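You operate a simulated robot arm through the tools that you are given. There is no shell and no other tool.

The job below is to be done with a simulated robot arm. You get a single attempt, and the scene is never put back.

TASK
Zero the press counter, then cap the pipe in the slider.
Fine: the yellow button zeroes it, once; slider in, one stroke, so that the display ends at 1 pcs; draw the slider out, stand the pipe on the black tray, leave the press on. Set down upright: what you pick out.

It is judged by the outcome, as a careful person would: the job done as asked, and still so three seconds after it is handed in. It fails if anything else is knocked over, pushed out of place, dropped, spilled or broken. Lids that push on must go on centred and level and be pressed home; caps that screw on are set level and turned clockwise until they are tight.

THE ROBOT
A 7-joint arm with a fingered hand, fixed in place. Base frame: the origin is at the foot of the arm, x ahead of it, y to its left, z up; the work surface is at about z = 80. Lengths are in cm, angles in degrees, forces in N, time in s.
With the tool pointing down near the work surface it reaches from about 20 to 80 cm from the base axis. Its first joint turns from -166.0 to 166.0 degrees. Payload 4.9 kg.
The TCP is the grasp point between the finger pads, 3.2 cm short of the fingertips. In the tool frame z runs along the fingers and y along their closing line. The gripper opens to 19.2 cm. The gripper's body begins 8.9 cm behind the TCP. The gripper is a hand of 3 fingers: y runs from the thumb to the fingers, the wrist lies at [0, 0, -26.7] in the tool frame, and closing takes about 1.5 s.
Orientation is that of the tool frame in the base frame, as [roll, pitch, yaw] about the fixed x, y, z axes, in that order (R = Rz(yaw) Ry(pitch) Rx(roll)). With the fingers straight down and closing along the base's y, the tool's x points along the base's -x, its y along +y and its z along -z.

THE INTERFACE
- The arm moves only by the tool arm_command. Its argument "moves" is a list of rows, each an object of numbers (a shift or turn left out is 0, a gripper value left out holds the last): "tx", "ty", "tz": the shift along the tool's x, y, z in units of 500 mm (1.0 is 500 mm); "ax", "ay", "az": the turn, a rotation vector about the tool's x, y, z in units of 45 degrees (1.0 is 45 degrees). In form: [{"tx": .., "ty": .., "tz": .., "ax": .., "ay": .., "az": ..}, ...]. A call has 1 to 20 rows; each row is the pose to reach, as a shift and turn from the pose commanded when the call began, along the tool's axes at that moment. "gripper" is the closure, from 0 (fully open) to 1 (shut), set as the call begins (left out, the last holds). A call with a number of a shift or a turn outside -1 to 1 is refused whole. Rows are played at 5 a second. More than 5 cm and 8.6 degrees between two rows, or a gripper value outside its range, and nothing of the call is played. A pose out of reach is approached as far as the arm can. The call stops where the force on the tool passes 40 N (or 10 N more than at its start, if that is more) or the arm is blocked; 0.2 s more then pass. Each finger travels about 15.3 cm/s and halts on what it meets, pressing with about 23 N; the grip force reading is that of the motor and also rises with nothing between the fingers. The clock runs only during rows and for 0.2 s after the last one: add rows that repeat a pose to give the fingers time. The reply holds the time, the measured pose of the TCP, the force on the tool along the base axes, the opening and the grip force, in the units named above and with some noise, with the torque about the TCP (base axes, N m) and any sound that the robot's microphone picked up.
- Cameras (640 x 400 px; columns grow to the right, rows downward): "scene" is fixed at [39.85, -50.04, 156.25]; the picture's right is [0.87, -0.49, 0.00], its down [-0.46, -0.83, -0.32] and it looks along [0.16, 0.28, -0.95] (base axes); focal length 214 px, centre (320, 200). "wrist" rides on the gripper at [8, -4.6, -11.3] in the tool frame; the picture's right is [0.50, 0.87, 0.00], its down [-0.67, 0.39, -0.63] and it looks along [-0.55, 0.32, 0.78] (tool axes); focal length 226 px, centre (320, 200). There is no depth. A picture from a camera that has moved, and an enlarged one, comes with that camera's place and axes in the base frame and with its lens.
- capture(camera): a new picture of that camera. No time passes.
- move_fingers(finger1, finger2, thumb_bend): sets how far each is bent, from 0 (flat) to 1 (curled in); at 0.3 the hand is open as for a grip, at 0.7 the pads meet at the TCP. One left out holds its place. A second passes; each finger stops where it meets its share of the squeeze, and holds until it gets a number again. A gripper value or a shape takes the hand back. It gives what a move gives, with no picture; readings hold the bend of each and the force on the fingers (four entries, about 0 where the hand has none), thumb and palm.
- grasp_type(shape): the hand has 3 fingers and takes this shape, open, in about a second: jaw (thumb against the fingers, like two jaws); tri (thumb and two fingers); tip (a fingertip pinch); poke (one finger out to press); point (the index stretched); flat (the hand flat); cup (the hand cupped); fist (a fist). The gripper value then closes the fingers along that shape, each until it touches; the sizes above hold for jaw. It gives what a move gives, with no picture.
- enlarge(camera, box): a new picture of the part [left, top, right, bottom] of that camera's present view, enlarged. No time passes.
- finish_job(): hands the job in; it is judged then, once.

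Places have to be worked out from the pictures, the camera data and where the tool is seen. Open the gripper and draw the arm clear of the work before you hand the job in, unless the task says otherwise.

The tools are called after "Request:" by a JSON object that holds its "method" and its "body". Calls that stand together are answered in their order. arm_command: Moves the arm, as the interface text tells. Its arguments: {"type":"object","properties":{"moves":{"type":"array"},"gripper":{"type":"number"}},"required":["moves"]} The other tools are called the same way: grasp_type (shape) gives the hand a shape; move_fingers (finger1, finger2, thumb_bend) moves the fingers one by one; capture (camera) takes a picture; enlarge (camera, box) takes an enlarged picture of a part of a camera's view; finish_job () hands the job in.

At the start:

```text
t: 0.0
eef_pos: [53.44, 6.56, 128.36]
ee_rot: [180.0, 0.0, -180.0]
ft_force: [0.6, 0.4, 0.4]
moment: [-0.03, 0.01, 0.02]
finger_gap: 19.21
grip_force: 0.0
shape: jaw
bend: [0.3, 0.3, 0.3]
finger forces: [0.0, 0.0, 0.1, 0.0, 0.1, 0.0]
```

scene: 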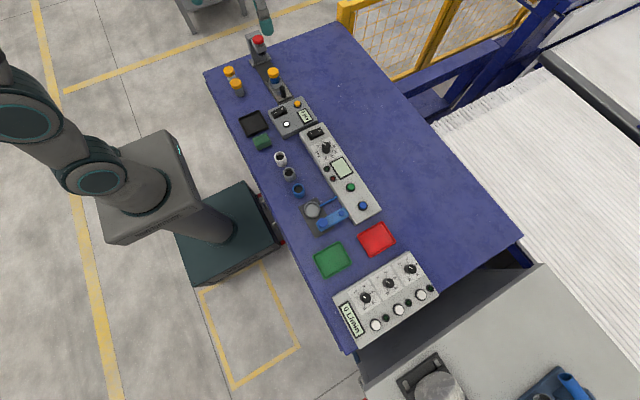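
wrist: 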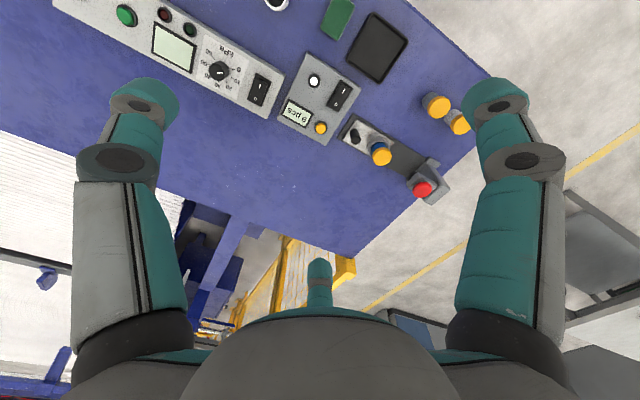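

I start by looking closer at the press, the counter box and the slider in both cameras.

Request:
{"method": "enlarge", "body": {"camera": "scene", "box": [200, 20, 328, 100]}}

Request:
{"method": "enlarge", "body": {"camera": "scene", "box": [230, 80, 358, 160]}}

Request:
{"method": "enlarge", "body": {"camera": "wrist", "box": [270, 60, 480, 220]}}

```text
5.00 times, centred on (264, 60) of scene
camera zoom: at [39.85, -50.04, 156.25], right [0.87, -0.49, 0.0], down [-0.46, -0.83, -0.32], along [0.16, 0.28, -0.95], focal length 1072 px, centre (600, 900)
```

zoom: 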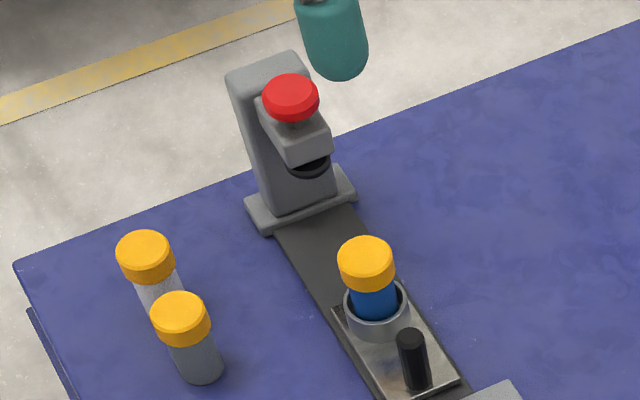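

```text
5.00 times, centred on (294, 120) of scene
camera zoom: at [39.85, -50.04, 156.25], right [0.87, -0.49, 0.0], down [-0.46, -0.83, -0.32], along [0.16, 0.28, -0.95], focal length 1072 px, centre (450, 600)
```

zoom: 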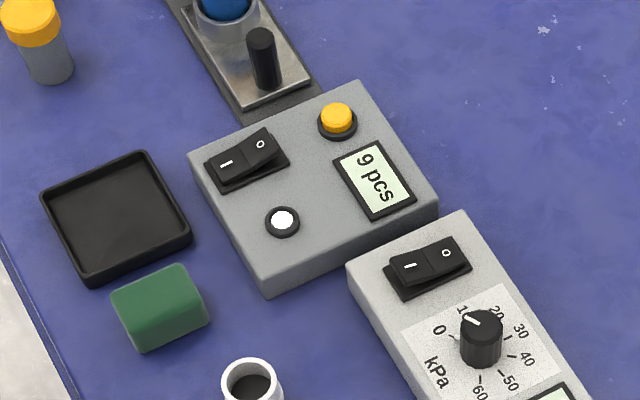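

```text
2.50 times, centred on (375, 140) of wrist
camera zoom: at [45.37, 2.04, 139.52], right [-0.5, 0.87, 0.0], down [0.67, 0.39, 0.63], along [0.55, 0.32, -0.78], focal length 565 px, centre (182, 350)
```

zoom: 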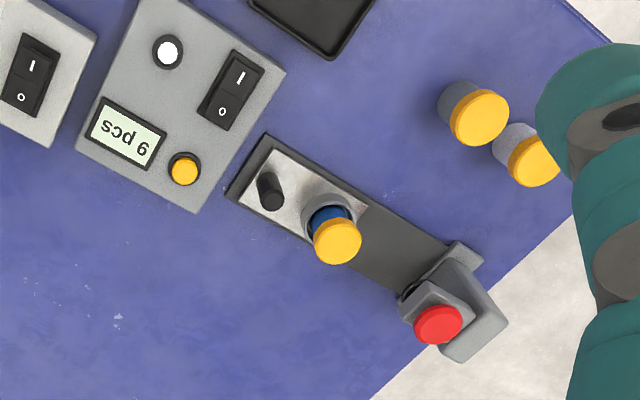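

The triangulated places so far, from both cameras: yellow button (64.3, 13.1, 84), slider handle (61.6, 21.7, 86.3), pipe cap top (61.4, 29.0, 88.7), red press knob (61.4, 39.7, 95.2), and black tray about (44.7, 16). Next I take the poke shape, up here in free air, to see where the pressing finger ends up.

Request:
{"method": "grasp_type", "body": {"shape": "poke"}}

Request:
{"method": "capture", "body": {"camera": "wrist"}}

Request:
{"method": "capture", "body": {"camera": "scene"}}

```text
t: 0.9
eef_pos: [53.37, 6.58, 128.42]
ee_rot: [-179.9, 0.1, 180.0]
ft_force: [0.3, -0.3, -0.1]
moment: [0.01, 0.01, 0.02]
finger_gap: 0.0
grip_force: 0.2
shape: poke
bend: [1.0, 1.0, 0.91]
finger forces: [0.0, 0.1, 0.0, 0.0, 0.1, 0.1]
```

```text
taken
camera wrist: at [45.37, 2.04, 139.53], right [-0.5, 0.87, 0.0], down [0.67, 0.39, 0.63], along [0.55, 0.32, -0.78], focal length 226 px, centre (320, 200)
```

wrist: 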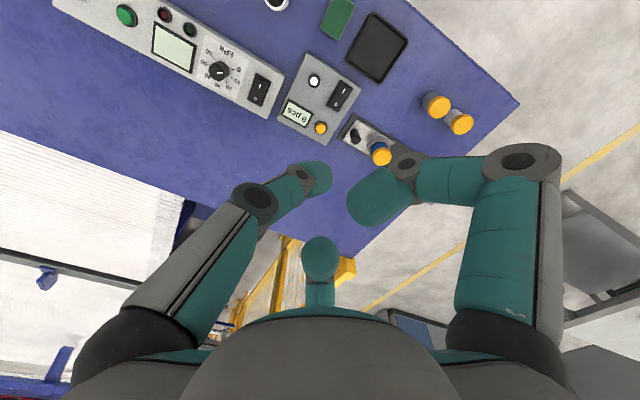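

```text
taken
```

scene: 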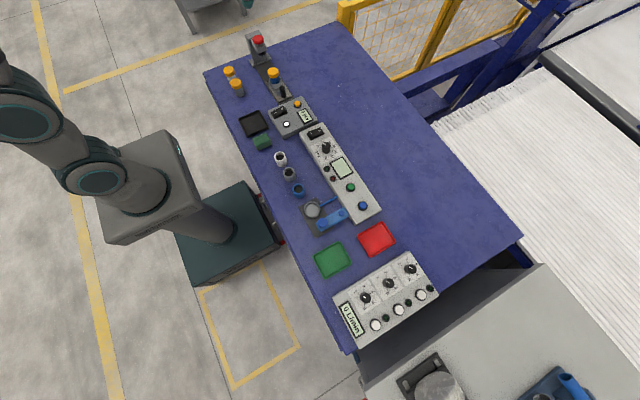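

In poke all digits read as strongly bent, and I can't yet tell which one is out. I try "point" to compare the finger geometry.

Request:
{"method": "grasp_type", "body": {"shape": "point"}}

Request:
{"method": "capture", "body": {"camera": "wrist"}}

Request:
{"method": "enlarge", "body": {"camera": "scene", "box": [0, 0, 200, 125]}}

```text
t: 1.8
eef_pos: [53.4, 6.53, 128.27]
ee_rot: [-180.0, -0.1, 179.9]
ft_force: [0.0, 0.0, -0.1]
moment: [0.0, 0.0, 0.0]
finger_gap: 18.45
grip_force: 0.1
shape: point
bend: [0.7, 1.0, 0.78]
finger forces: [0.0, 0.0, 0.0, 0.0, 0.0, 0.0]
```

```text
taken
camera wrist: at [45.36, 2.04, 139.53], right [-0.5, 0.87, 0.0], down [0.67, 0.39, 0.63], along [0.55, 0.32, -0.78], focal length 226 px, centre (320, 200)
```

wrist: 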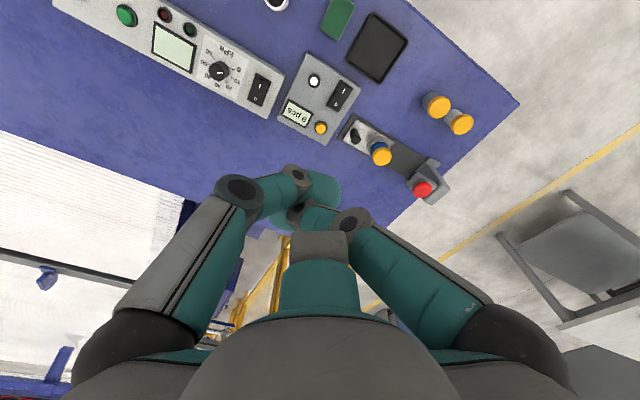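

```text
3.20 times, centred on (100, 62) of scene
camera zoom: at [39.85, -50.04, 156.25], right [0.87, -0.49, 0.0], down [-0.46, -0.83, -0.32], along [0.16, 0.28, -0.95], focal length 686 px, centre (1024, 640)
```

zoom: 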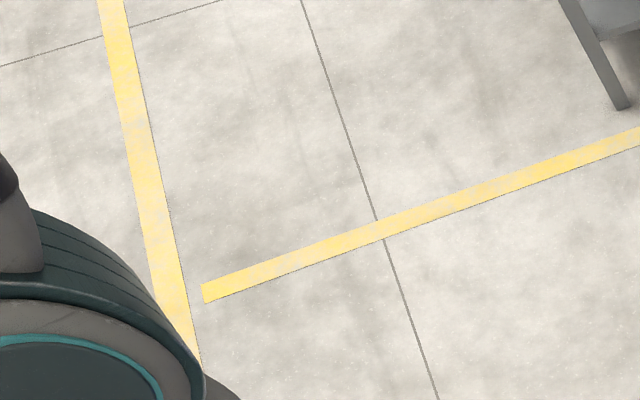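

The wrist camera looks straight at the TCP (image centre). I now try the plain closed jaw, which would give a compact tip cluster on the tool axis for pressing.

Request:
{"method": "grasp_type", "body": {"shape": "jaw"}}

Request:
{"method": "arm_command", "body": {"moves": [{"tz": 0}, {"tz": 0}, {"tz": 0}, {"tz": 0}, {"tz": 0}, {"tz": 0}, {"tz": 0}, {"tz": 0}, {"tz": 0}, {"tz": 0}], "gripper": 1}}

Request:
{"method": "capture", "body": {"camera": "wrist"}}

```text
t: 2.7
eef_pos: [53.52, 6.71, 128.31]
ee_rot: [180.0, 0.0, 180.0]
ft_force: [-0.1, 0.9, 0.2]
moment: [0.02, 0.01, 0.04]
finger_gap: 19.18
grip_force: 0.0
shape: jaw
bend: [0.3, 0.3, 0.3]
finger forces: [0.0, 0.1, 0.0, 0.0, 0.0, 0.1]
```

```text
t: 4.9
eef_pos: [53.56, 6.54, 128.19]
ee_rot: [180.0, 0.0, 180.0]
ft_force: [0.8, 0.1, 0.8]
moment: [0.02, 0.0, -0.01]
finger_gap: 0.0
grip_force: 22.6
shape: jaw
bend: [0.7, 0.7, 0.7]
finger forces: [0.0, 0.0, 0.0, 0.1, 0.1, 0.1]
```

```text
taken
camera wrist: at [45.37, 2.04, 139.52], right [-0.5, 0.87, 0.0], down [0.67, 0.39, 0.63], along [0.55, 0.32, -0.78], focal length 226 px, centre (320, 200)
```

wrist: 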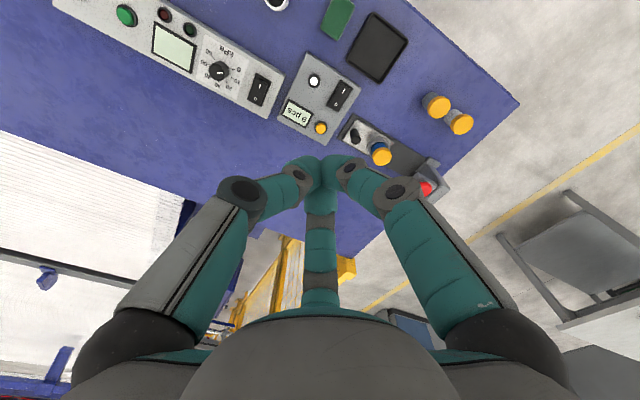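

The closed jaw gives a neat three-tip cluster on the tool axis, its end about 3.2 cm past the TCP, good for pressing. I enlarge the counter box and the press once more for their exact places and to judge whether the white circle is a lamp or a button.

Request:
{"method": "enlarge", "body": {"camera": "wrist", "box": [270, 50, 366, 110]}}

Request:
{"method": "enlarge", "body": {"camera": "wrist", "box": [260, 90, 356, 150]}}

Request:
{"method": "enlarge", "body": {"camera": "scene", "box": [266, 90, 330, 130]}}

Request:
{"method": "enlarge", "body": {"camera": "scene", "box": [236, 25, 300, 65]}}

Request:
{"method": "enlarge", "body": {"camera": "scene", "box": [246, 60, 310, 100]}}

```text
6.67 times, centred on (318, 80) of wrist
camera zoom: at [45.37, 2.04, 139.52], right [-0.5, 0.87, 0.0], down [0.67, 0.39, 0.63], along [0.55, 0.32, -0.78], focal length 1507 px, centre (333, 1000)
```

zoom: 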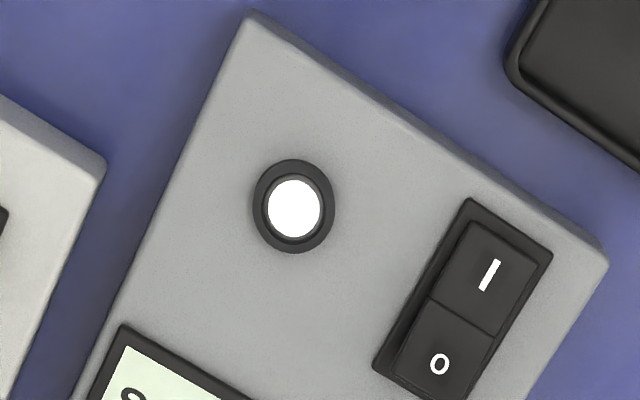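

```text
6.67 times, centred on (308, 120) of wrist
camera zoom: at [45.37, 2.04, 139.52], right [-0.5, 0.87, 0.0], down [0.67, 0.39, 0.63], along [0.55, 0.32, -0.78], focal length 1507 px, centre (400, 733)
```

zoom: 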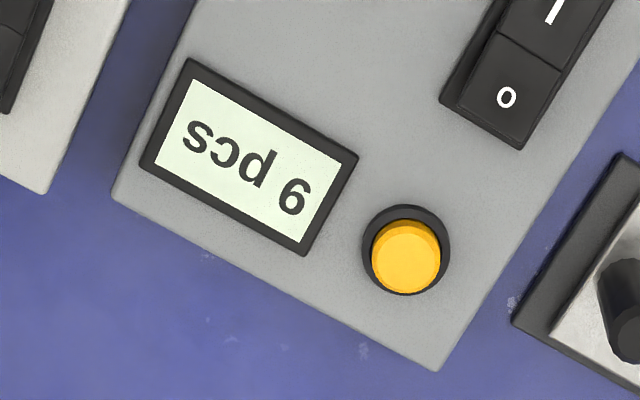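

```text
10.00 times, centred on (298, 110) of scene
camera zoom: at [39.85, -50.04, 156.25], right [0.87, -0.49, 0.0], down [-0.46, -0.83, -0.32], along [0.16, 0.28, -0.95], focal length 2145 px, centre (540, 1100)
```

zoom: 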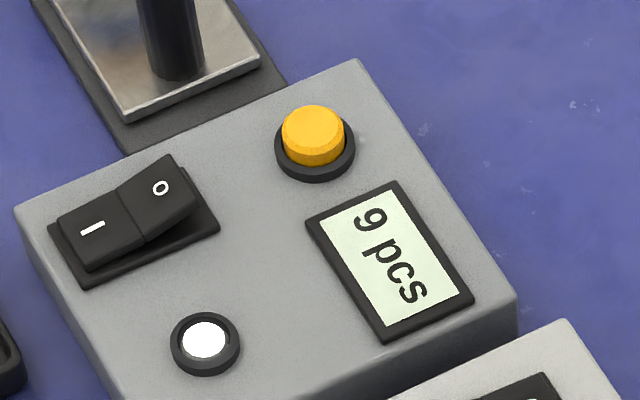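

```text
10.00 times, centred on (268, 45) of scene
camera zoom: at [39.85, -50.04, 156.25], right [0.87, -0.49, 0.0], down [-0.46, -0.83, -0.32], along [0.16, 0.28, -0.95], focal length 2145 px, centre (840, 1750)
```

zoom: 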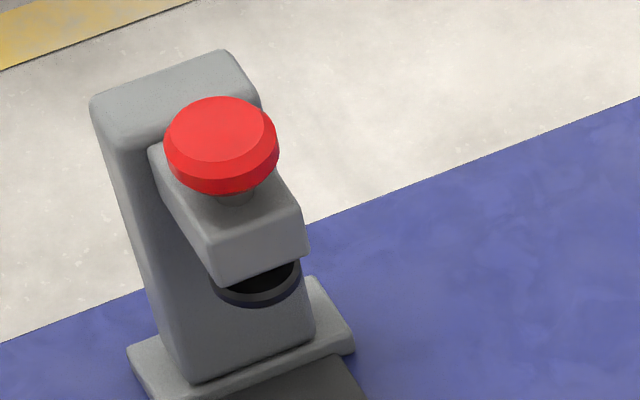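

```text
10.00 times, centred on (278, 80) of scene
camera zoom: at [39.85, -50.04, 156.25], right [0.87, -0.49, 0.0], down [-0.46, -0.83, -0.32], along [0.16, 0.28, -0.95], focal length 2145 px, centre (740, 1400)
```

zoom: 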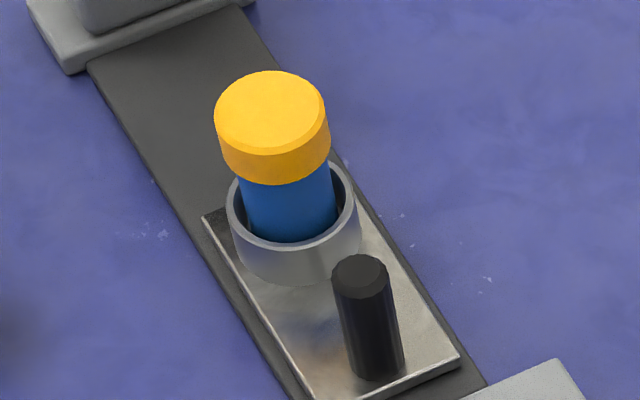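

The white circle is a recessed lamp, so the red mushroom on the stem works the ram. The yellow button's top is at about (64.4, 13.3, 84.0) with a 2.6 cm diameter. I move the closed hand to 8 cm above it, tips at about z 92.

Request:
{"method": "arm_command", "body": {"moves": [{"tx": -0.0183, "ty": 0.0112, "tz": 0.0556}, {"tx": -0.0365, "ty": 0.0223, "tz": 0.1112}, {"tx": -0.0548, "ty": 0.0335, "tz": 0.1668}, {"tx": -0.0731, "ty": 0.0447, "tz": 0.2224}, {"tx": -0.0913, "ty": 0.0558, "tz": 0.278}, {"tx": -0.1096, "ty": 0.067, "tz": 0.3336}, {"tx": -0.1279, "ty": 0.0782, "tz": 0.3892}, {"tx": -0.1461, "ty": 0.0893, "tz": 0.4448}, {"tx": -0.1644, "ty": 0.1005, "tz": 0.5004}, {"tx": -0.1827, "ty": 0.1117, "tz": 0.556}, {"tx": -0.2009, "ty": 0.1228, "tz": 0.6116}, {"tx": -0.2192, "ty": 0.134, "tz": 0.667}, {"tx": -0.2192, "ty": 0.134, "tz": 0.667}]}}

Request:
{"method": "capture", "body": {"camera": "wrist"}}

Request:
{"method": "enlarge", "body": {"camera": "scene", "box": [220, 20, 380, 120]}}

```text
t: 7.7
eef_pos: [64.42, 13.18, 95.0]
ee_rot: [180.0, 0.1, 180.0]
ft_force: [-0.5, -0.2, -0.8]
moment: [-0.01, 0.01, 0.01]
finger_gap: 0.0
grip_force: 23.4
shape: jaw
bend: [0.7, 0.7, 0.7]
finger forces: [0.0, 0.1, 0.0, 0.0, 0.1, 0.1]
```

```text
taken
camera wrist: at [56.34, 8.71, 106.14], right [-0.5, 0.87, 0.0], down [0.67, 0.39, 0.63], along [0.55, 0.32, -0.78], focal length 226 px, centre (320, 200)
```

wrist: 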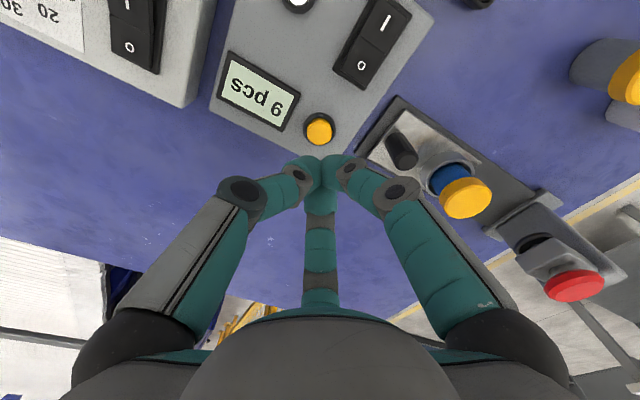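

```text
4.00 times, centred on (300, 70) of scene
camera zoom: at [39.85, -50.04, 156.25], right [0.87, -0.49, 0.0], down [-0.46, -0.83, -0.32], along [0.16, 0.28, -0.95], focal length 858 px, centre (400, 720)
```

zoom: 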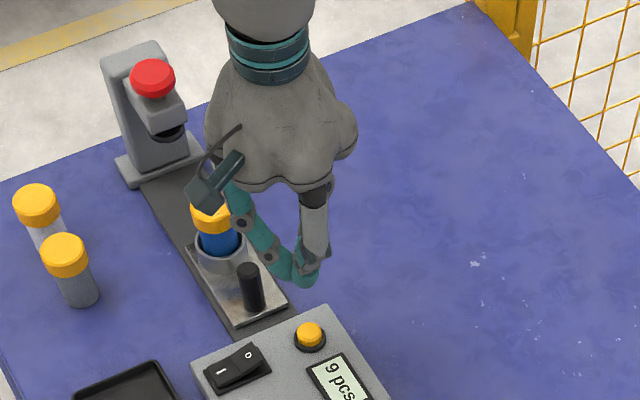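

The hand is above the button and the wrist view is closer now. I enlarge it to refine the positions of the button, the handle and the pipe.

Request:
{"method": "enlarge", "body": {"camera": "wrist", "box": [272, 100, 368, 160]}}

Request:
{"method": "enlarge", "body": {"camera": "wrist", "box": [360, 90, 520, 190]}}

Request:
{"method": "enlarge", "body": {"camera": "wrist", "box": [480, 200, 640, 300]}}

```text
6.67 times, centred on (320, 130) of wrist
camera zoom: at [56.34, 8.71, 106.14], right [-0.5, 0.87, 0.0], down [0.67, 0.39, 0.63], along [0.55, 0.32, -0.78], focal length 1507 px, centre (320, 667)
```

zoom: 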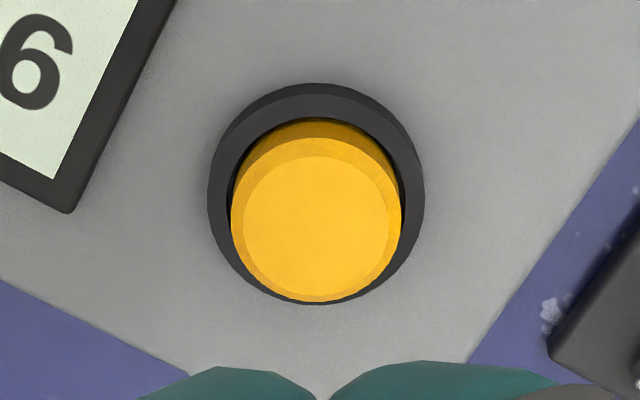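

```text
4.00 times, centred on (440, 140) of wrist
camera zoom: at [56.34, 8.71, 106.14], right [-0.5, 0.87, 0.0], down [0.67, 0.39, 0.63], along [0.55, 0.32, -0.78], focal length 904 px, centre (-160, 440)
```

zoom: 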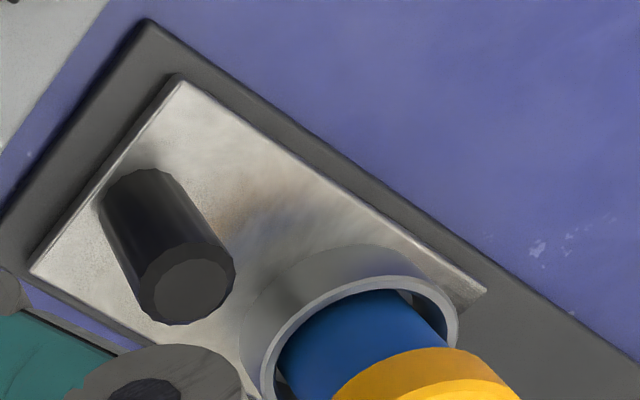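

```text
4.00 times, centred on (560, 250) of wrist
camera zoom: at [56.34, 8.71, 106.14], right [-0.5, 0.87, 0.0], down [0.67, 0.39, 0.63], along [0.55, 0.32, -0.78], focal length 904 px, centre (-640, 0)
```

zoom: 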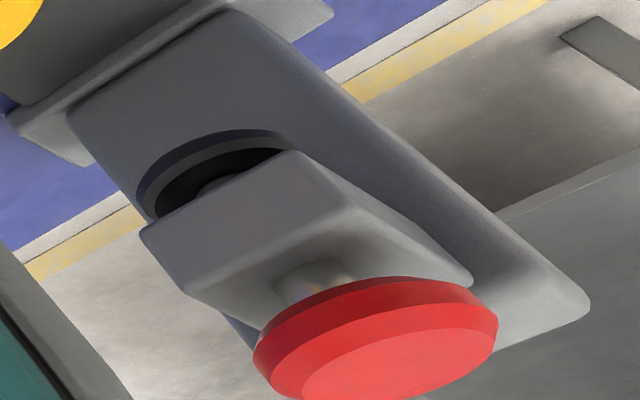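

The yellow button centre comes out at (64.40, 13.29), so the tool axis is well aligned. I look closely at the fingertip cluster to see which tip would actually touch.

Request:
{"method": "enlarge", "body": {"camera": "wrist", "box": [256, 140, 384, 220]}}

Request:
{"method": "enlarge", "body": {"camera": "scene", "box": [268, 50, 332, 90]}}

```text
5.00 times, centred on (320, 180) of wrist
camera zoom: at [56.34, 8.71, 106.14], right [-0.5, 0.87, 0.0], down [0.67, 0.39, 0.63], along [0.55, 0.32, -0.78], focal length 1130 px, centre (320, 300)
```

zoom: 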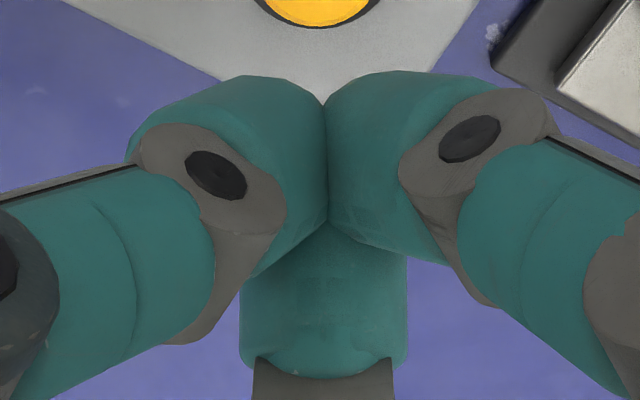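

```text
10.00 times, centred on (300, 70) of scene
camera zoom: at [39.85, -50.04, 156.25], right [0.87, -0.49, 0.0], down [-0.46, -0.83, -0.32], along [0.16, 0.28, -0.95], focal length 2145 px, centre (520, 1500)
```

zoom: 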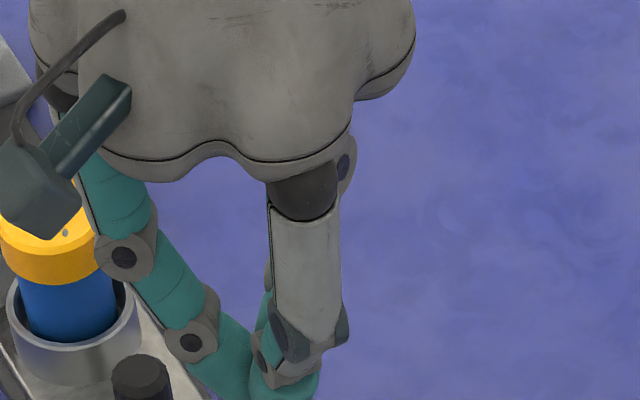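

The three tips surround the axis within about 1.3 cm, so they will cover the button. I descend until the tips are just above it (TCP z 87.7) and check.

Request:
{"method": "arm_command", "body": {"moves": [{"tz": 0.03}, {"tz": 0.06}, {"tz": 0.09}, {"tz": 0.12}, {"tz": 0.135}, {"tz": 0.146}, {"tz": 0.146}]}}

Request:
{"method": "capture", "body": {"camera": "wrist"}}

Request:
{"method": "enlarge", "body": {"camera": "scene", "box": [260, 80, 340, 130]}}

```text
t: 9.3
eef_pos: [64.52, 13.32, 87.65]
ee_rot: [179.9, 0.0, -179.9]
ft_force: [-0.6, -0.4, 1.0]
moment: [-0.01, -0.01, -0.02]
finger_gap: 0.0
grip_force: 23.3
shape: jaw
bend: [0.7, 0.7, 0.7]
finger forces: [0.0, 0.0, 0.0, 0.0, 0.0, 0.1]
```

```text
taken
camera wrist: at [56.35, 8.73, 98.91], right [-0.5, 0.87, 0.0], down [0.67, 0.39, 0.63], along [0.55, 0.32, -0.78], focal length 226 px, centre (320, 200)
```

wrist: 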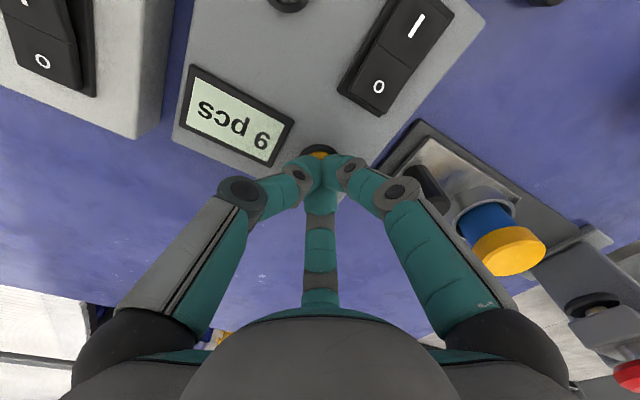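

```text
8.00 times, centred on (300, 105) of scene
camera zoom: at [39.85, -50.04, 156.25], right [0.87, -0.49, 0.0], down [-0.46, -0.83, -0.32], along [0.16, 0.28, -0.95], focal length 1716 px, centre (480, 960)
```

zoom: 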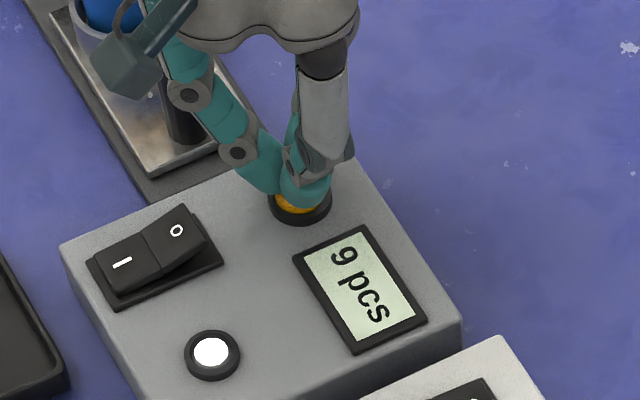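

The tips are just above the button with no load yet. I press down in small steps and watch the force.

Request:
{"method": "arm_command", "body": {"moves": [{"tz": 0.004}, {"tz": 0.008}, {"tz": 0.012}, {"tz": 0.015}]}}

Request:
{"method": "enlarge", "body": {"camera": "wrist", "box": [172, 60, 332, 160]}}

```text
t: 10.3
eef_pos: [64.57, 13.27, 87.19]
ee_rot: [-179.9, 0.1, 180.0]
ft_force: [-4.8, -0.4, 21.1]
moment: [0.03, 0.2, 0.05]
finger_gap: 0.0
grip_force: 23.0
shape: jaw
bend: [0.7, 0.7, 0.7]
finger forces: [0.0, 0.0, 0.0, 0.1, 0.1, 0.1]
heard: click
```

```text
4.00 times, centred on (252, 110) of wrist
camera zoom: at [56.37, 8.75, 98.33], right [-0.5, 0.87, 0.0], down [0.67, 0.39, 0.63], along [0.55, 0.32, -0.77], focal length 904 px, centre (592, 560)
```

zoom: 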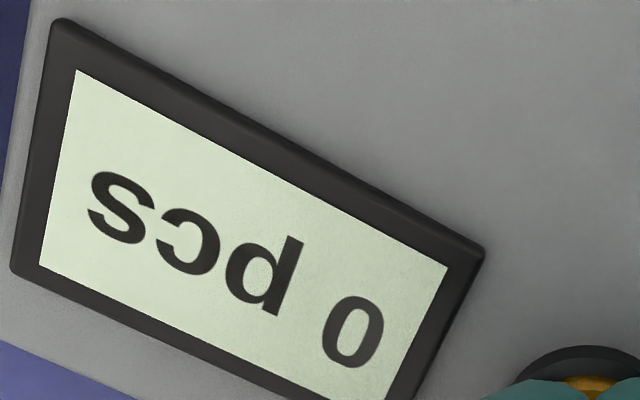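

The display reads 0 pcs and a click was heard, so the counter is zeroed. I lift off, then shift behind the slider handle (at about (61.7, 22.0), top z 86) and tilt the fingers 20° forward toward +y, so the palm stays away from the press.

Request:
{"method": "arm_command", "body": {"moves": [{"tz": -0.02}, {"tz": -0.06}, {"tz": -0.11}, {"tz": -0.161}, {"tx": 0.011, "ty": 0.009, "tz": -0.161, "ax": -0.09}, {"tx": 0.022, "ty": 0.018, "tz": -0.161, "ax": -0.18}, {"tx": 0.033, "ty": 0.027, "tz": -0.161, "ax": -0.27}, {"tx": 0.044, "ty": 0.036, "tz": -0.161, "ax": -0.36}, {"tx": 0.054, "ty": 0.045, "tz": -0.161, "ax": -0.444}, {"tx": 0.054, "ty": 0.045, "tz": -0.161, "ax": -0.444}]}}

Request:
{"method": "capture", "body": {"camera": "wrist"}}

Request:
{"method": "enlarge", "body": {"camera": "scene", "box": [220, 30, 348, 110]}}

```text
t: 12.5
eef_pos: [61.62, 15.44, 94.94]
ee_rot: [160.0, 0.0, 180.0]
ft_force: [-0.5, -0.4, 0.8]
moment: [-0.07, -0.04, -0.01]
finger_gap: 0.0
grip_force: 22.7
shape: jaw
bend: [0.7, 0.7, 0.7]
finger forces: [0.1, 0.1, 0.0, 0.1, 0.1, 0.1]
```

```text
taken
camera wrist: at [53.62, 7.4, 103.89], right [-0.5, 0.81, 0.3], down [0.67, 0.15, 0.73], along [0.55, 0.56, -0.62], focal length 226 px, centre (320, 200)
```

wrist: 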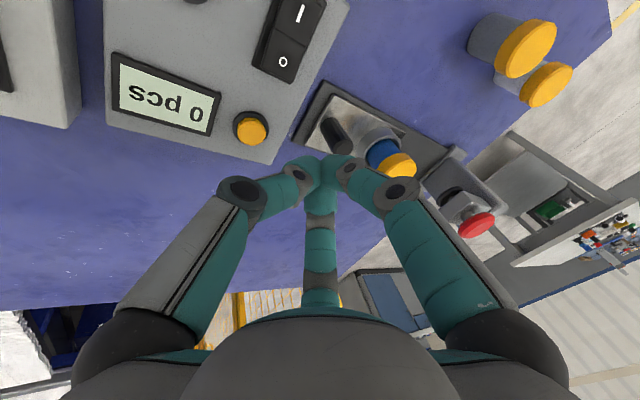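

```text
5.00 times, centred on (284, 70) of scene
camera zoom: at [39.85, -50.04, 156.25], right [0.87, -0.49, 0.0], down [-0.46, -0.83, -0.32], along [0.16, 0.28, -0.95], focal length 1072 px, centre (500, 850)
```

zoom: 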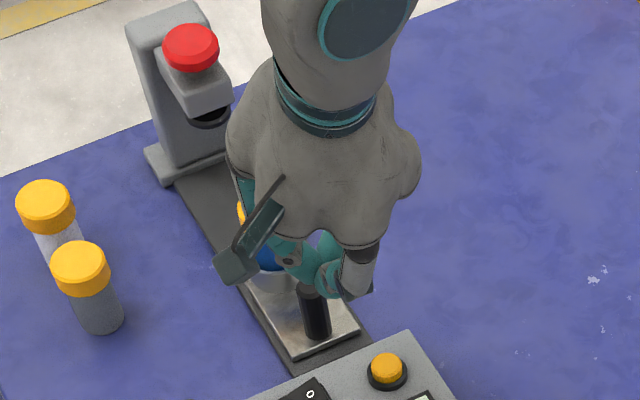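

The display shows 0 pcs and the tilt went as planned. The counter box ends at about y 16.7, so I lower the closed fingers just behind the handle, staying above the box top (tips at about z 83.8).

Request:
{"method": "arm_command", "body": {"moves": [{"ty": -0.0047, "tz": 0.0274}, {"ty": -0.0094, "tz": 0.0548}, {"ty": -0.014, "tz": 0.0822}, {"ty": -0.0187, "tz": 0.1095}, {"ty": -0.0234, "tz": 0.1369}, {"ty": -0.0281, "tz": 0.1643}, {"ty": -0.0281, "tz": 0.1643}]}}

Request:
{"method": "capture", "body": {"camera": "wrist"}}

Request:
{"method": "enlarge", "body": {"camera": "scene", "box": [230, 50, 326, 110]}}

Request:
{"method": "enlarge", "body": {"camera": "wrist", "box": [260, 100, 388, 180]}}

```text
t: 14.1
eef_pos: [61.76, 17.03, 86.78]
ee_rot: [160.0, 0.0, -179.9]
ft_force: [0.0, -0.7, 0.9]
moment: [-0.02, -0.02, 0.0]
finger_gap: 0.0
grip_force: 22.6
shape: jaw
bend: [0.7, 0.7, 0.7]
finger forces: [0.1, 0.0, 0.1, 0.2, 0.1, 0.0]
```

```text
taken
camera wrist: at [53.63, 8.95, 95.7], right [-0.5, 0.81, 0.3], down [0.67, 0.15, 0.73], along [0.55, 0.56, -0.62], focal length 226 px, centre (320, 200)
```

wrist: 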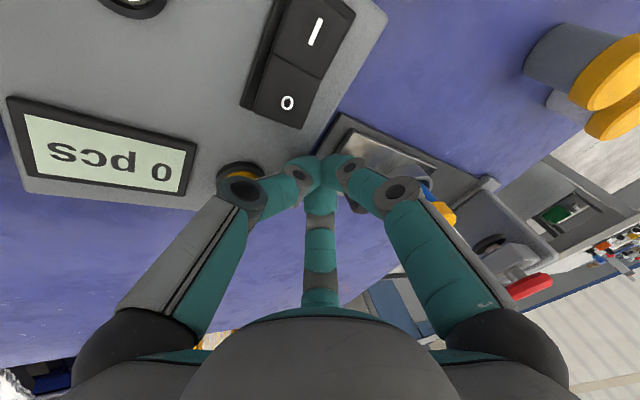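

```text
6.67 times, centred on (278, 80) of scene
camera zoom: at [39.85, -50.04, 156.25], right [0.87, -0.49, 0.0], down [-0.46, -0.83, -0.32], along [0.16, 0.28, -0.95], focal length 1430 px, centre (600, 1000)
```

zoom: 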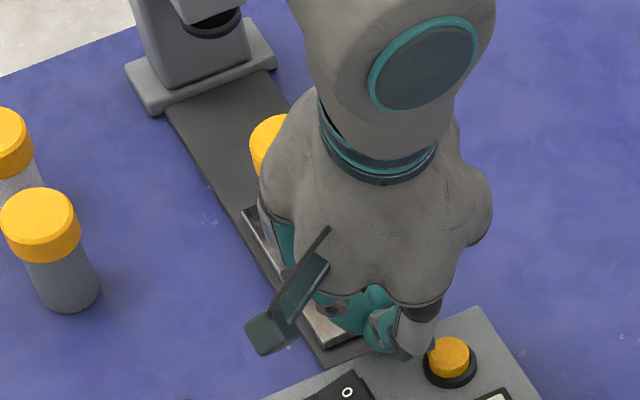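

```text
5.00 times, centred on (324, 140) of wrist
camera zoom: at [53.63, 8.95, 95.7], right [-0.5, 0.81, 0.3], down [0.67, 0.15, 0.73], along [0.55, 0.56, -0.62], focal length 1130 px, centre (300, 500)
```

zoom: 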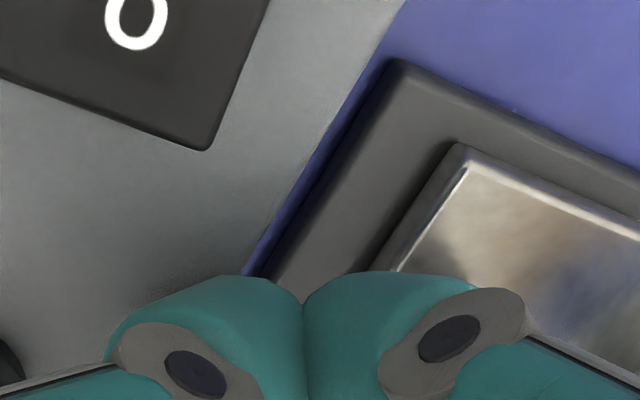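

The fingers are behind the handle without load. I push gently along +y for 3 cm to find contact.

Request:
{"method": "arm_command", "body": {"moves": [{"ty": 0.0067, "tz": 0.0035}, {"ty": 0.0134, "tz": 0.007}, {"ty": 0.0201, "tz": 0.0105}, {"ty": 0.0268, "tz": 0.014}, {"ty": 0.0336, "tz": 0.0175}, {"ty": 0.0403, "tz": 0.021}, {"ty": 0.047, "tz": 0.0245}, {"ty": 0.0537, "tz": 0.028}]}}

Request:
{"method": "capture", "body": {"camera": "wrist"}}

Request:
{"method": "enlarge", "body": {"camera": "scene", "box": [230, 50, 326, 110]}}

```text
t: 15.9
eef_pos: [61.65, 20.06, 86.38]
ee_rot: [160.1, 0.1, -179.9]
ft_force: [0.7, 0.8, -0.4]
moment: [0.0, -0.01, 0.0]
finger_gap: 0.0
grip_force: 22.6
shape: jaw
bend: [0.7, 0.7, 0.7]
finger forces: [0.0, 0.0, 0.0, 0.0, 0.1, 0.0]
```

```text
taken
camera wrist: at [53.64, 11.92, 95.3], right [-0.5, 0.81, 0.3], down [0.67, 0.15, 0.73], along [0.55, 0.56, -0.62], focal length 226 px, centre (320, 200)
```

wrist: 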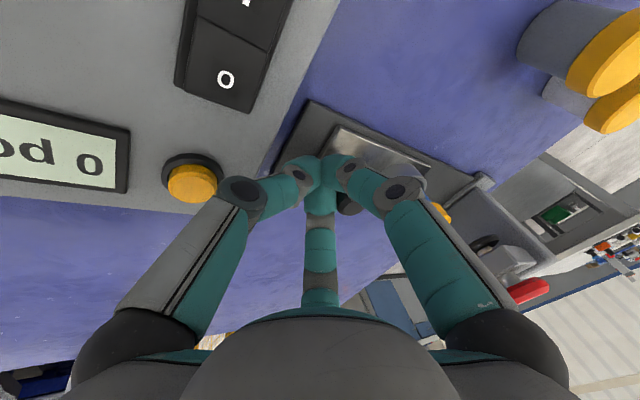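

```text
6.67 times, centred on (278, 80) of scene
camera zoom: at [39.85, -50.04, 156.25], right [0.87, -0.49, 0.0], down [-0.46, -0.83, -0.32], along [0.16, 0.28, -0.95], focal length 1430 px, centre (600, 1000)
```

zoom: 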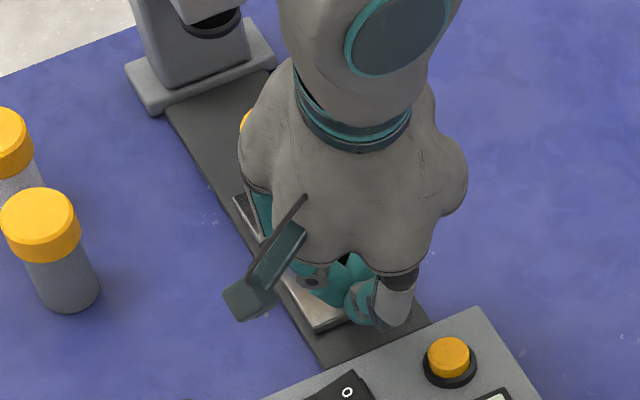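

There is almost no force, but the plate corner has shifted in the scene view, so the slider is moving freely with the fingers. I keep pushing slowly, 6 cm more.

Request:
{"method": "arm_command", "body": {"moves": [{"ty": 0.0094, "tz": 0.0034}, {"ty": 0.0188, "tz": 0.0068}, {"ty": 0.0282, "tz": 0.0102}, {"ty": 0.0376, "tz": 0.0137}, {"ty": 0.047, "tz": 0.0171}, {"ty": 0.0564, "tz": 0.0205}, {"ty": 0.0658, "tz": 0.0239}, {"ty": 0.0752, "tz": 0.0273}, {"ty": 0.0846, "tz": 0.0307}, {"ty": 0.094, "tz": 0.0342}, {"ty": 0.1034, "tz": 0.0376}, {"ty": 0.1128, "tz": 0.041}]}}

Request:
{"method": "capture", "body": {"camera": "wrist"}}

Request:
{"method": "enlarge", "body": {"camera": "scene", "box": [220, 30, 316, 90]}}

```text
t: 18.5
eef_pos: [61.8, 26.07, 86.32]
ee_rot: [160.0, 0.0, -179.9]
ft_force: [-0.8, -0.4, -0.3]
moment: [0.0, -0.04, -0.01]
finger_gap: 0.01
grip_force: 23.3
shape: jaw
bend: [0.7, 0.7, 0.7]
finger forces: [0.1, 0.0, 0.0, 0.0, 0.0, 0.0]
```

```text
taken
camera wrist: at [53.67, 17.88, 95.32], right [-0.5, 0.81, 0.3], down [0.67, 0.15, 0.73], along [0.55, 0.56, -0.62], focal length 226 px, centre (320, 200)
```

wrist: 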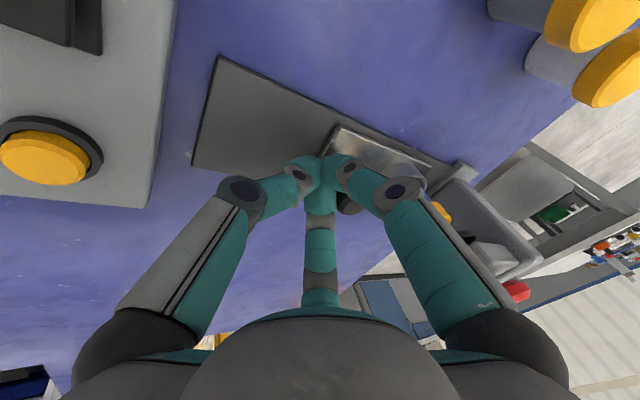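

```text
6.67 times, centred on (268, 60) of scene
camera zoom: at [39.85, -50.04, 156.25], right [0.87, -0.49, 0.0], down [-0.46, -0.83, -0.32], along [0.16, 0.28, -0.95], focal length 1430 px, centre (667, 1133)
```

zoom: 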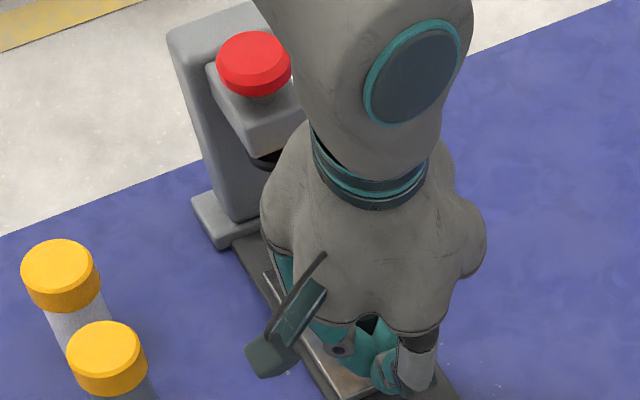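

The slider follows the fingers and all stays clear. I continue more slowly toward the end stop, watching for contact force.

Request:
{"method": "arm_command", "body": {"moves": [{"ty": 0.0047, "tz": 0.0017}, {"ty": 0.0094, "tz": 0.0034}, {"ty": 0.0141, "tz": 0.0051}, {"ty": 0.0188, "tz": 0.0068}, {"ty": 0.0235, "tz": 0.0085}, {"ty": 0.0282, "tz": 0.0103}, {"ty": 0.0329, "tz": 0.012}, {"ty": 0.0376, "tz": 0.0137}, {"ty": 0.0423, "tz": 0.0154}, {"ty": 0.047, "tz": 0.0171}]}}

Request:
{"method": "capture", "body": {"camera": "wrist"}}

Request:
{"method": "enlarge", "body": {"camera": "scene", "box": [220, 30, 316, 90]}}

```text
t: 20.7
eef_pos: [61.82, 28.49, 86.32]
ee_rot: [160.1, 0.1, -180.0]
ft_force: [-0.2, -0.1, 0.0]
moment: [-0.01, -0.04, -0.02]
finger_gap: 0.02
grip_force: 23.5
shape: jaw
bend: [0.7, 0.7, 0.7]
finger forces: [0.0, 0.0, 0.1, 0.0, 0.0, 0.0]
```

```text
taken
camera wrist: at [53.62, 20.41, 95.32], right [-0.5, 0.81, 0.3], down [0.67, 0.15, 0.73], along [0.55, 0.56, -0.62], focal length 226 px, centre (320, 200)
```

wrist: 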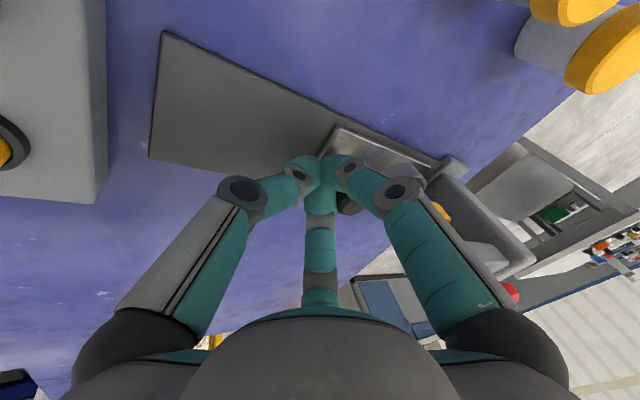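

```text
6.67 times, centred on (268, 60) of scene
camera zoom: at [39.85, -50.04, 156.25], right [0.87, -0.49, 0.0], down [-0.46, -0.83, -0.32], along [0.16, 0.28, -0.95], focal length 1430 px, centre (667, 1133)
```

zoom: 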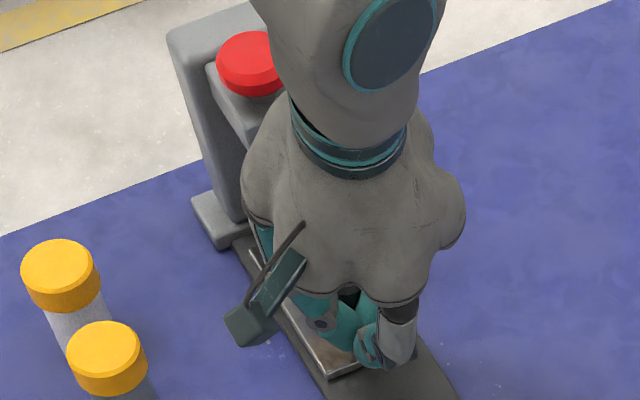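

There's still no resistance. I continue in finer steps to about y 30.

Request:
{"method": "arm_command", "body": {"moves": [{"ty": 0.0038, "tz": 0.0014}, {"ty": 0.0075, "tz": 0.0027}, {"ty": 0.0113, "tz": 0.0041}, {"ty": 0.015, "tz": 0.0055}, {"ty": 0.0188, "tz": 0.0068}, {"ty": 0.0226, "tz": 0.0082}, {"ty": 0.0263, "tz": 0.0096}, {"ty": 0.0301, "tz": 0.0109}]}}

Request:
{"method": "capture", "body": {"camera": "wrist"}}

Request:
{"method": "enlarge", "body": {"camera": "scene", "box": [220, 30, 316, 90]}}

```text
t: 22.5
eef_pos: [61.78, 29.87, 86.33]
ee_rot: [160.0, 0.0, 179.8]
ft_force: [-0.4, -14.4, 3.3]
moment: [-0.26, 0.0, -0.05]
finger_gap: 0.0
grip_force: 23.7
shape: jaw
bend: [0.7, 0.7, 0.7]
finger forces: [0.1, 0.1, 0.0, 0.1, 0.0, 0.0]
```

```text
taken
camera wrist: at [53.64, 21.86, 95.33], right [-0.5, 0.81, 0.29], down [0.67, 0.15, 0.73], along [0.55, 0.56, -0.62], focal length 226 px, centre (320, 200)
```

wrist: 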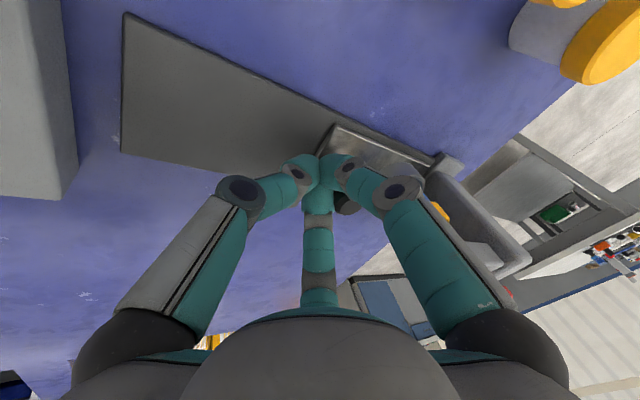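

```text
6.67 times, centred on (268, 60) of scene
camera zoom: at [39.85, -50.04, 156.25], right [0.87, -0.49, 0.0], down [-0.46, -0.83, -0.32], along [0.16, 0.28, -0.95], focal length 1430 px, centre (667, 1133)
```

zoom: 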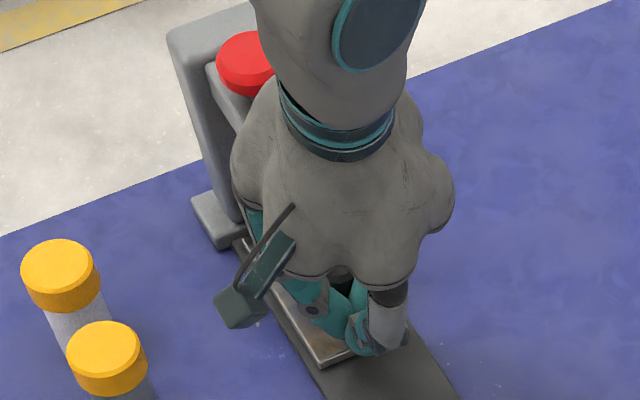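

A force of 14 N along -y shows the slider has reached its end stop after about 10.7 cm of travel, which puts the pipe under the ram. I back the fingers off the handle and rise clear to check.

Request:
{"method": "arm_command", "body": {"moves": [{"ty": -0.0225, "tz": -0.0082}, {"ty": -0.045, "tz": -0.0164}, {"ty": -0.0677, "tz": -0.0246}, {"ty": -0.0663, "tz": -0.0723}, {"ty": -0.0649, "tz": -0.12}, {"ty": -0.0634, "tz": -0.1678}, {"ty": -0.062, "tz": -0.2155}, {"ty": -0.0606, "tz": -0.2633}, {"ty": -0.0592, "tz": -0.311}, {"ty": -0.0592, "tz": -0.311}]}}

Request:
{"method": "capture", "body": {"camera": "wrist"}}

Request:
{"method": "enlarge", "body": {"camera": "scene", "box": [220, 30, 316, 90]}}

```text
t: 24.7
eef_pos: [61.67, 22.09, 99.93]
ee_rot: [159.9, 0.0, -180.0]
ft_force: [-0.1, 0.4, -0.3]
moment: [0.0, 0.01, -0.03]
finger_gap: 0.0
grip_force: 22.8
shape: jaw
bend: [0.7, 0.7, 0.7]
finger forces: [0.0, 0.0, 0.0, 0.1, 0.0, 0.0]
```

```text
taken
camera wrist: at [53.6, 13.9, 108.9], right [-0.5, 0.81, 0.3], down [0.67, 0.15, 0.73], along [0.55, 0.56, -0.62], focal length 226 px, centre (320, 200)
```

wrist: 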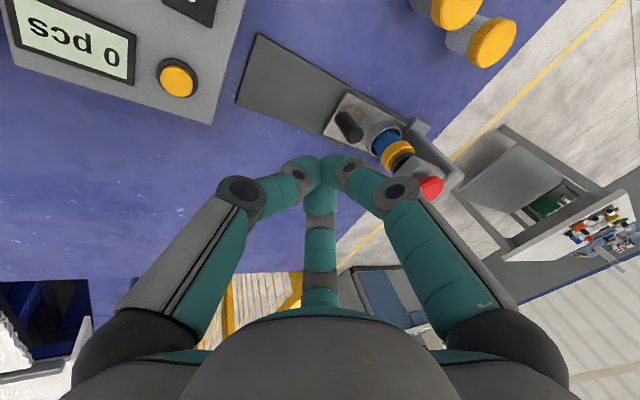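

```text
6.67 times, centred on (268, 60) of scene
camera zoom: at [39.85, -50.04, 156.25], right [0.87, -0.49, 0.0], down [-0.46, -0.83, -0.32], along [0.16, 0.28, -0.95], focal length 1430 px, centre (667, 1133)
```

zoom: 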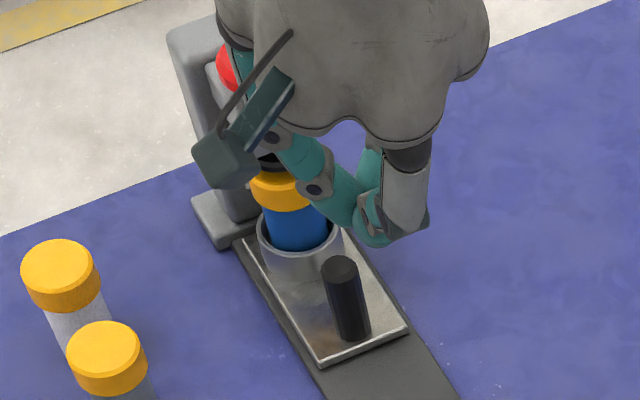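

The slider is in and the pipe stands under the ram head. I enlarge the wrist view to check the centring and to locate the red knob.

Request:
{"method": "enlarge", "body": {"camera": "wrist", "box": [320, 80, 480, 180]}}

Request:
{"method": "enlarge", "body": {"camera": "wrist", "box": [370, 120, 466, 180]}}

```text
4.00 times, centred on (400, 130) of wrist
camera zoom: at [53.6, 13.9, 108.9], right [-0.5, 0.81, 0.3], down [0.67, 0.15, 0.73], along [0.55, 0.56, -0.62], focal length 904 px, centre (0, 480)
```

zoom: 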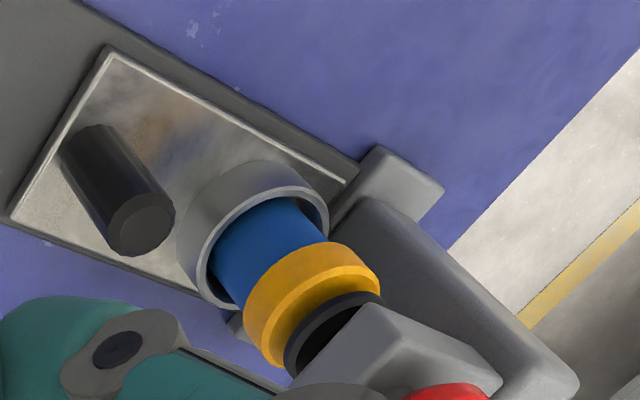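

```text
6.67 times, centred on (418, 150) of wrist
camera zoom: at [53.6, 13.9, 108.9], right [-0.5, 0.81, 0.3], down [0.67, 0.15, 0.73], along [0.55, 0.56, -0.62], focal length 1507 px, centre (-333, 533)
```

zoom: 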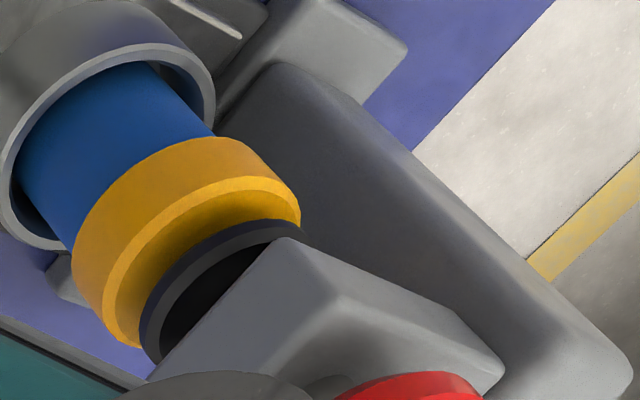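

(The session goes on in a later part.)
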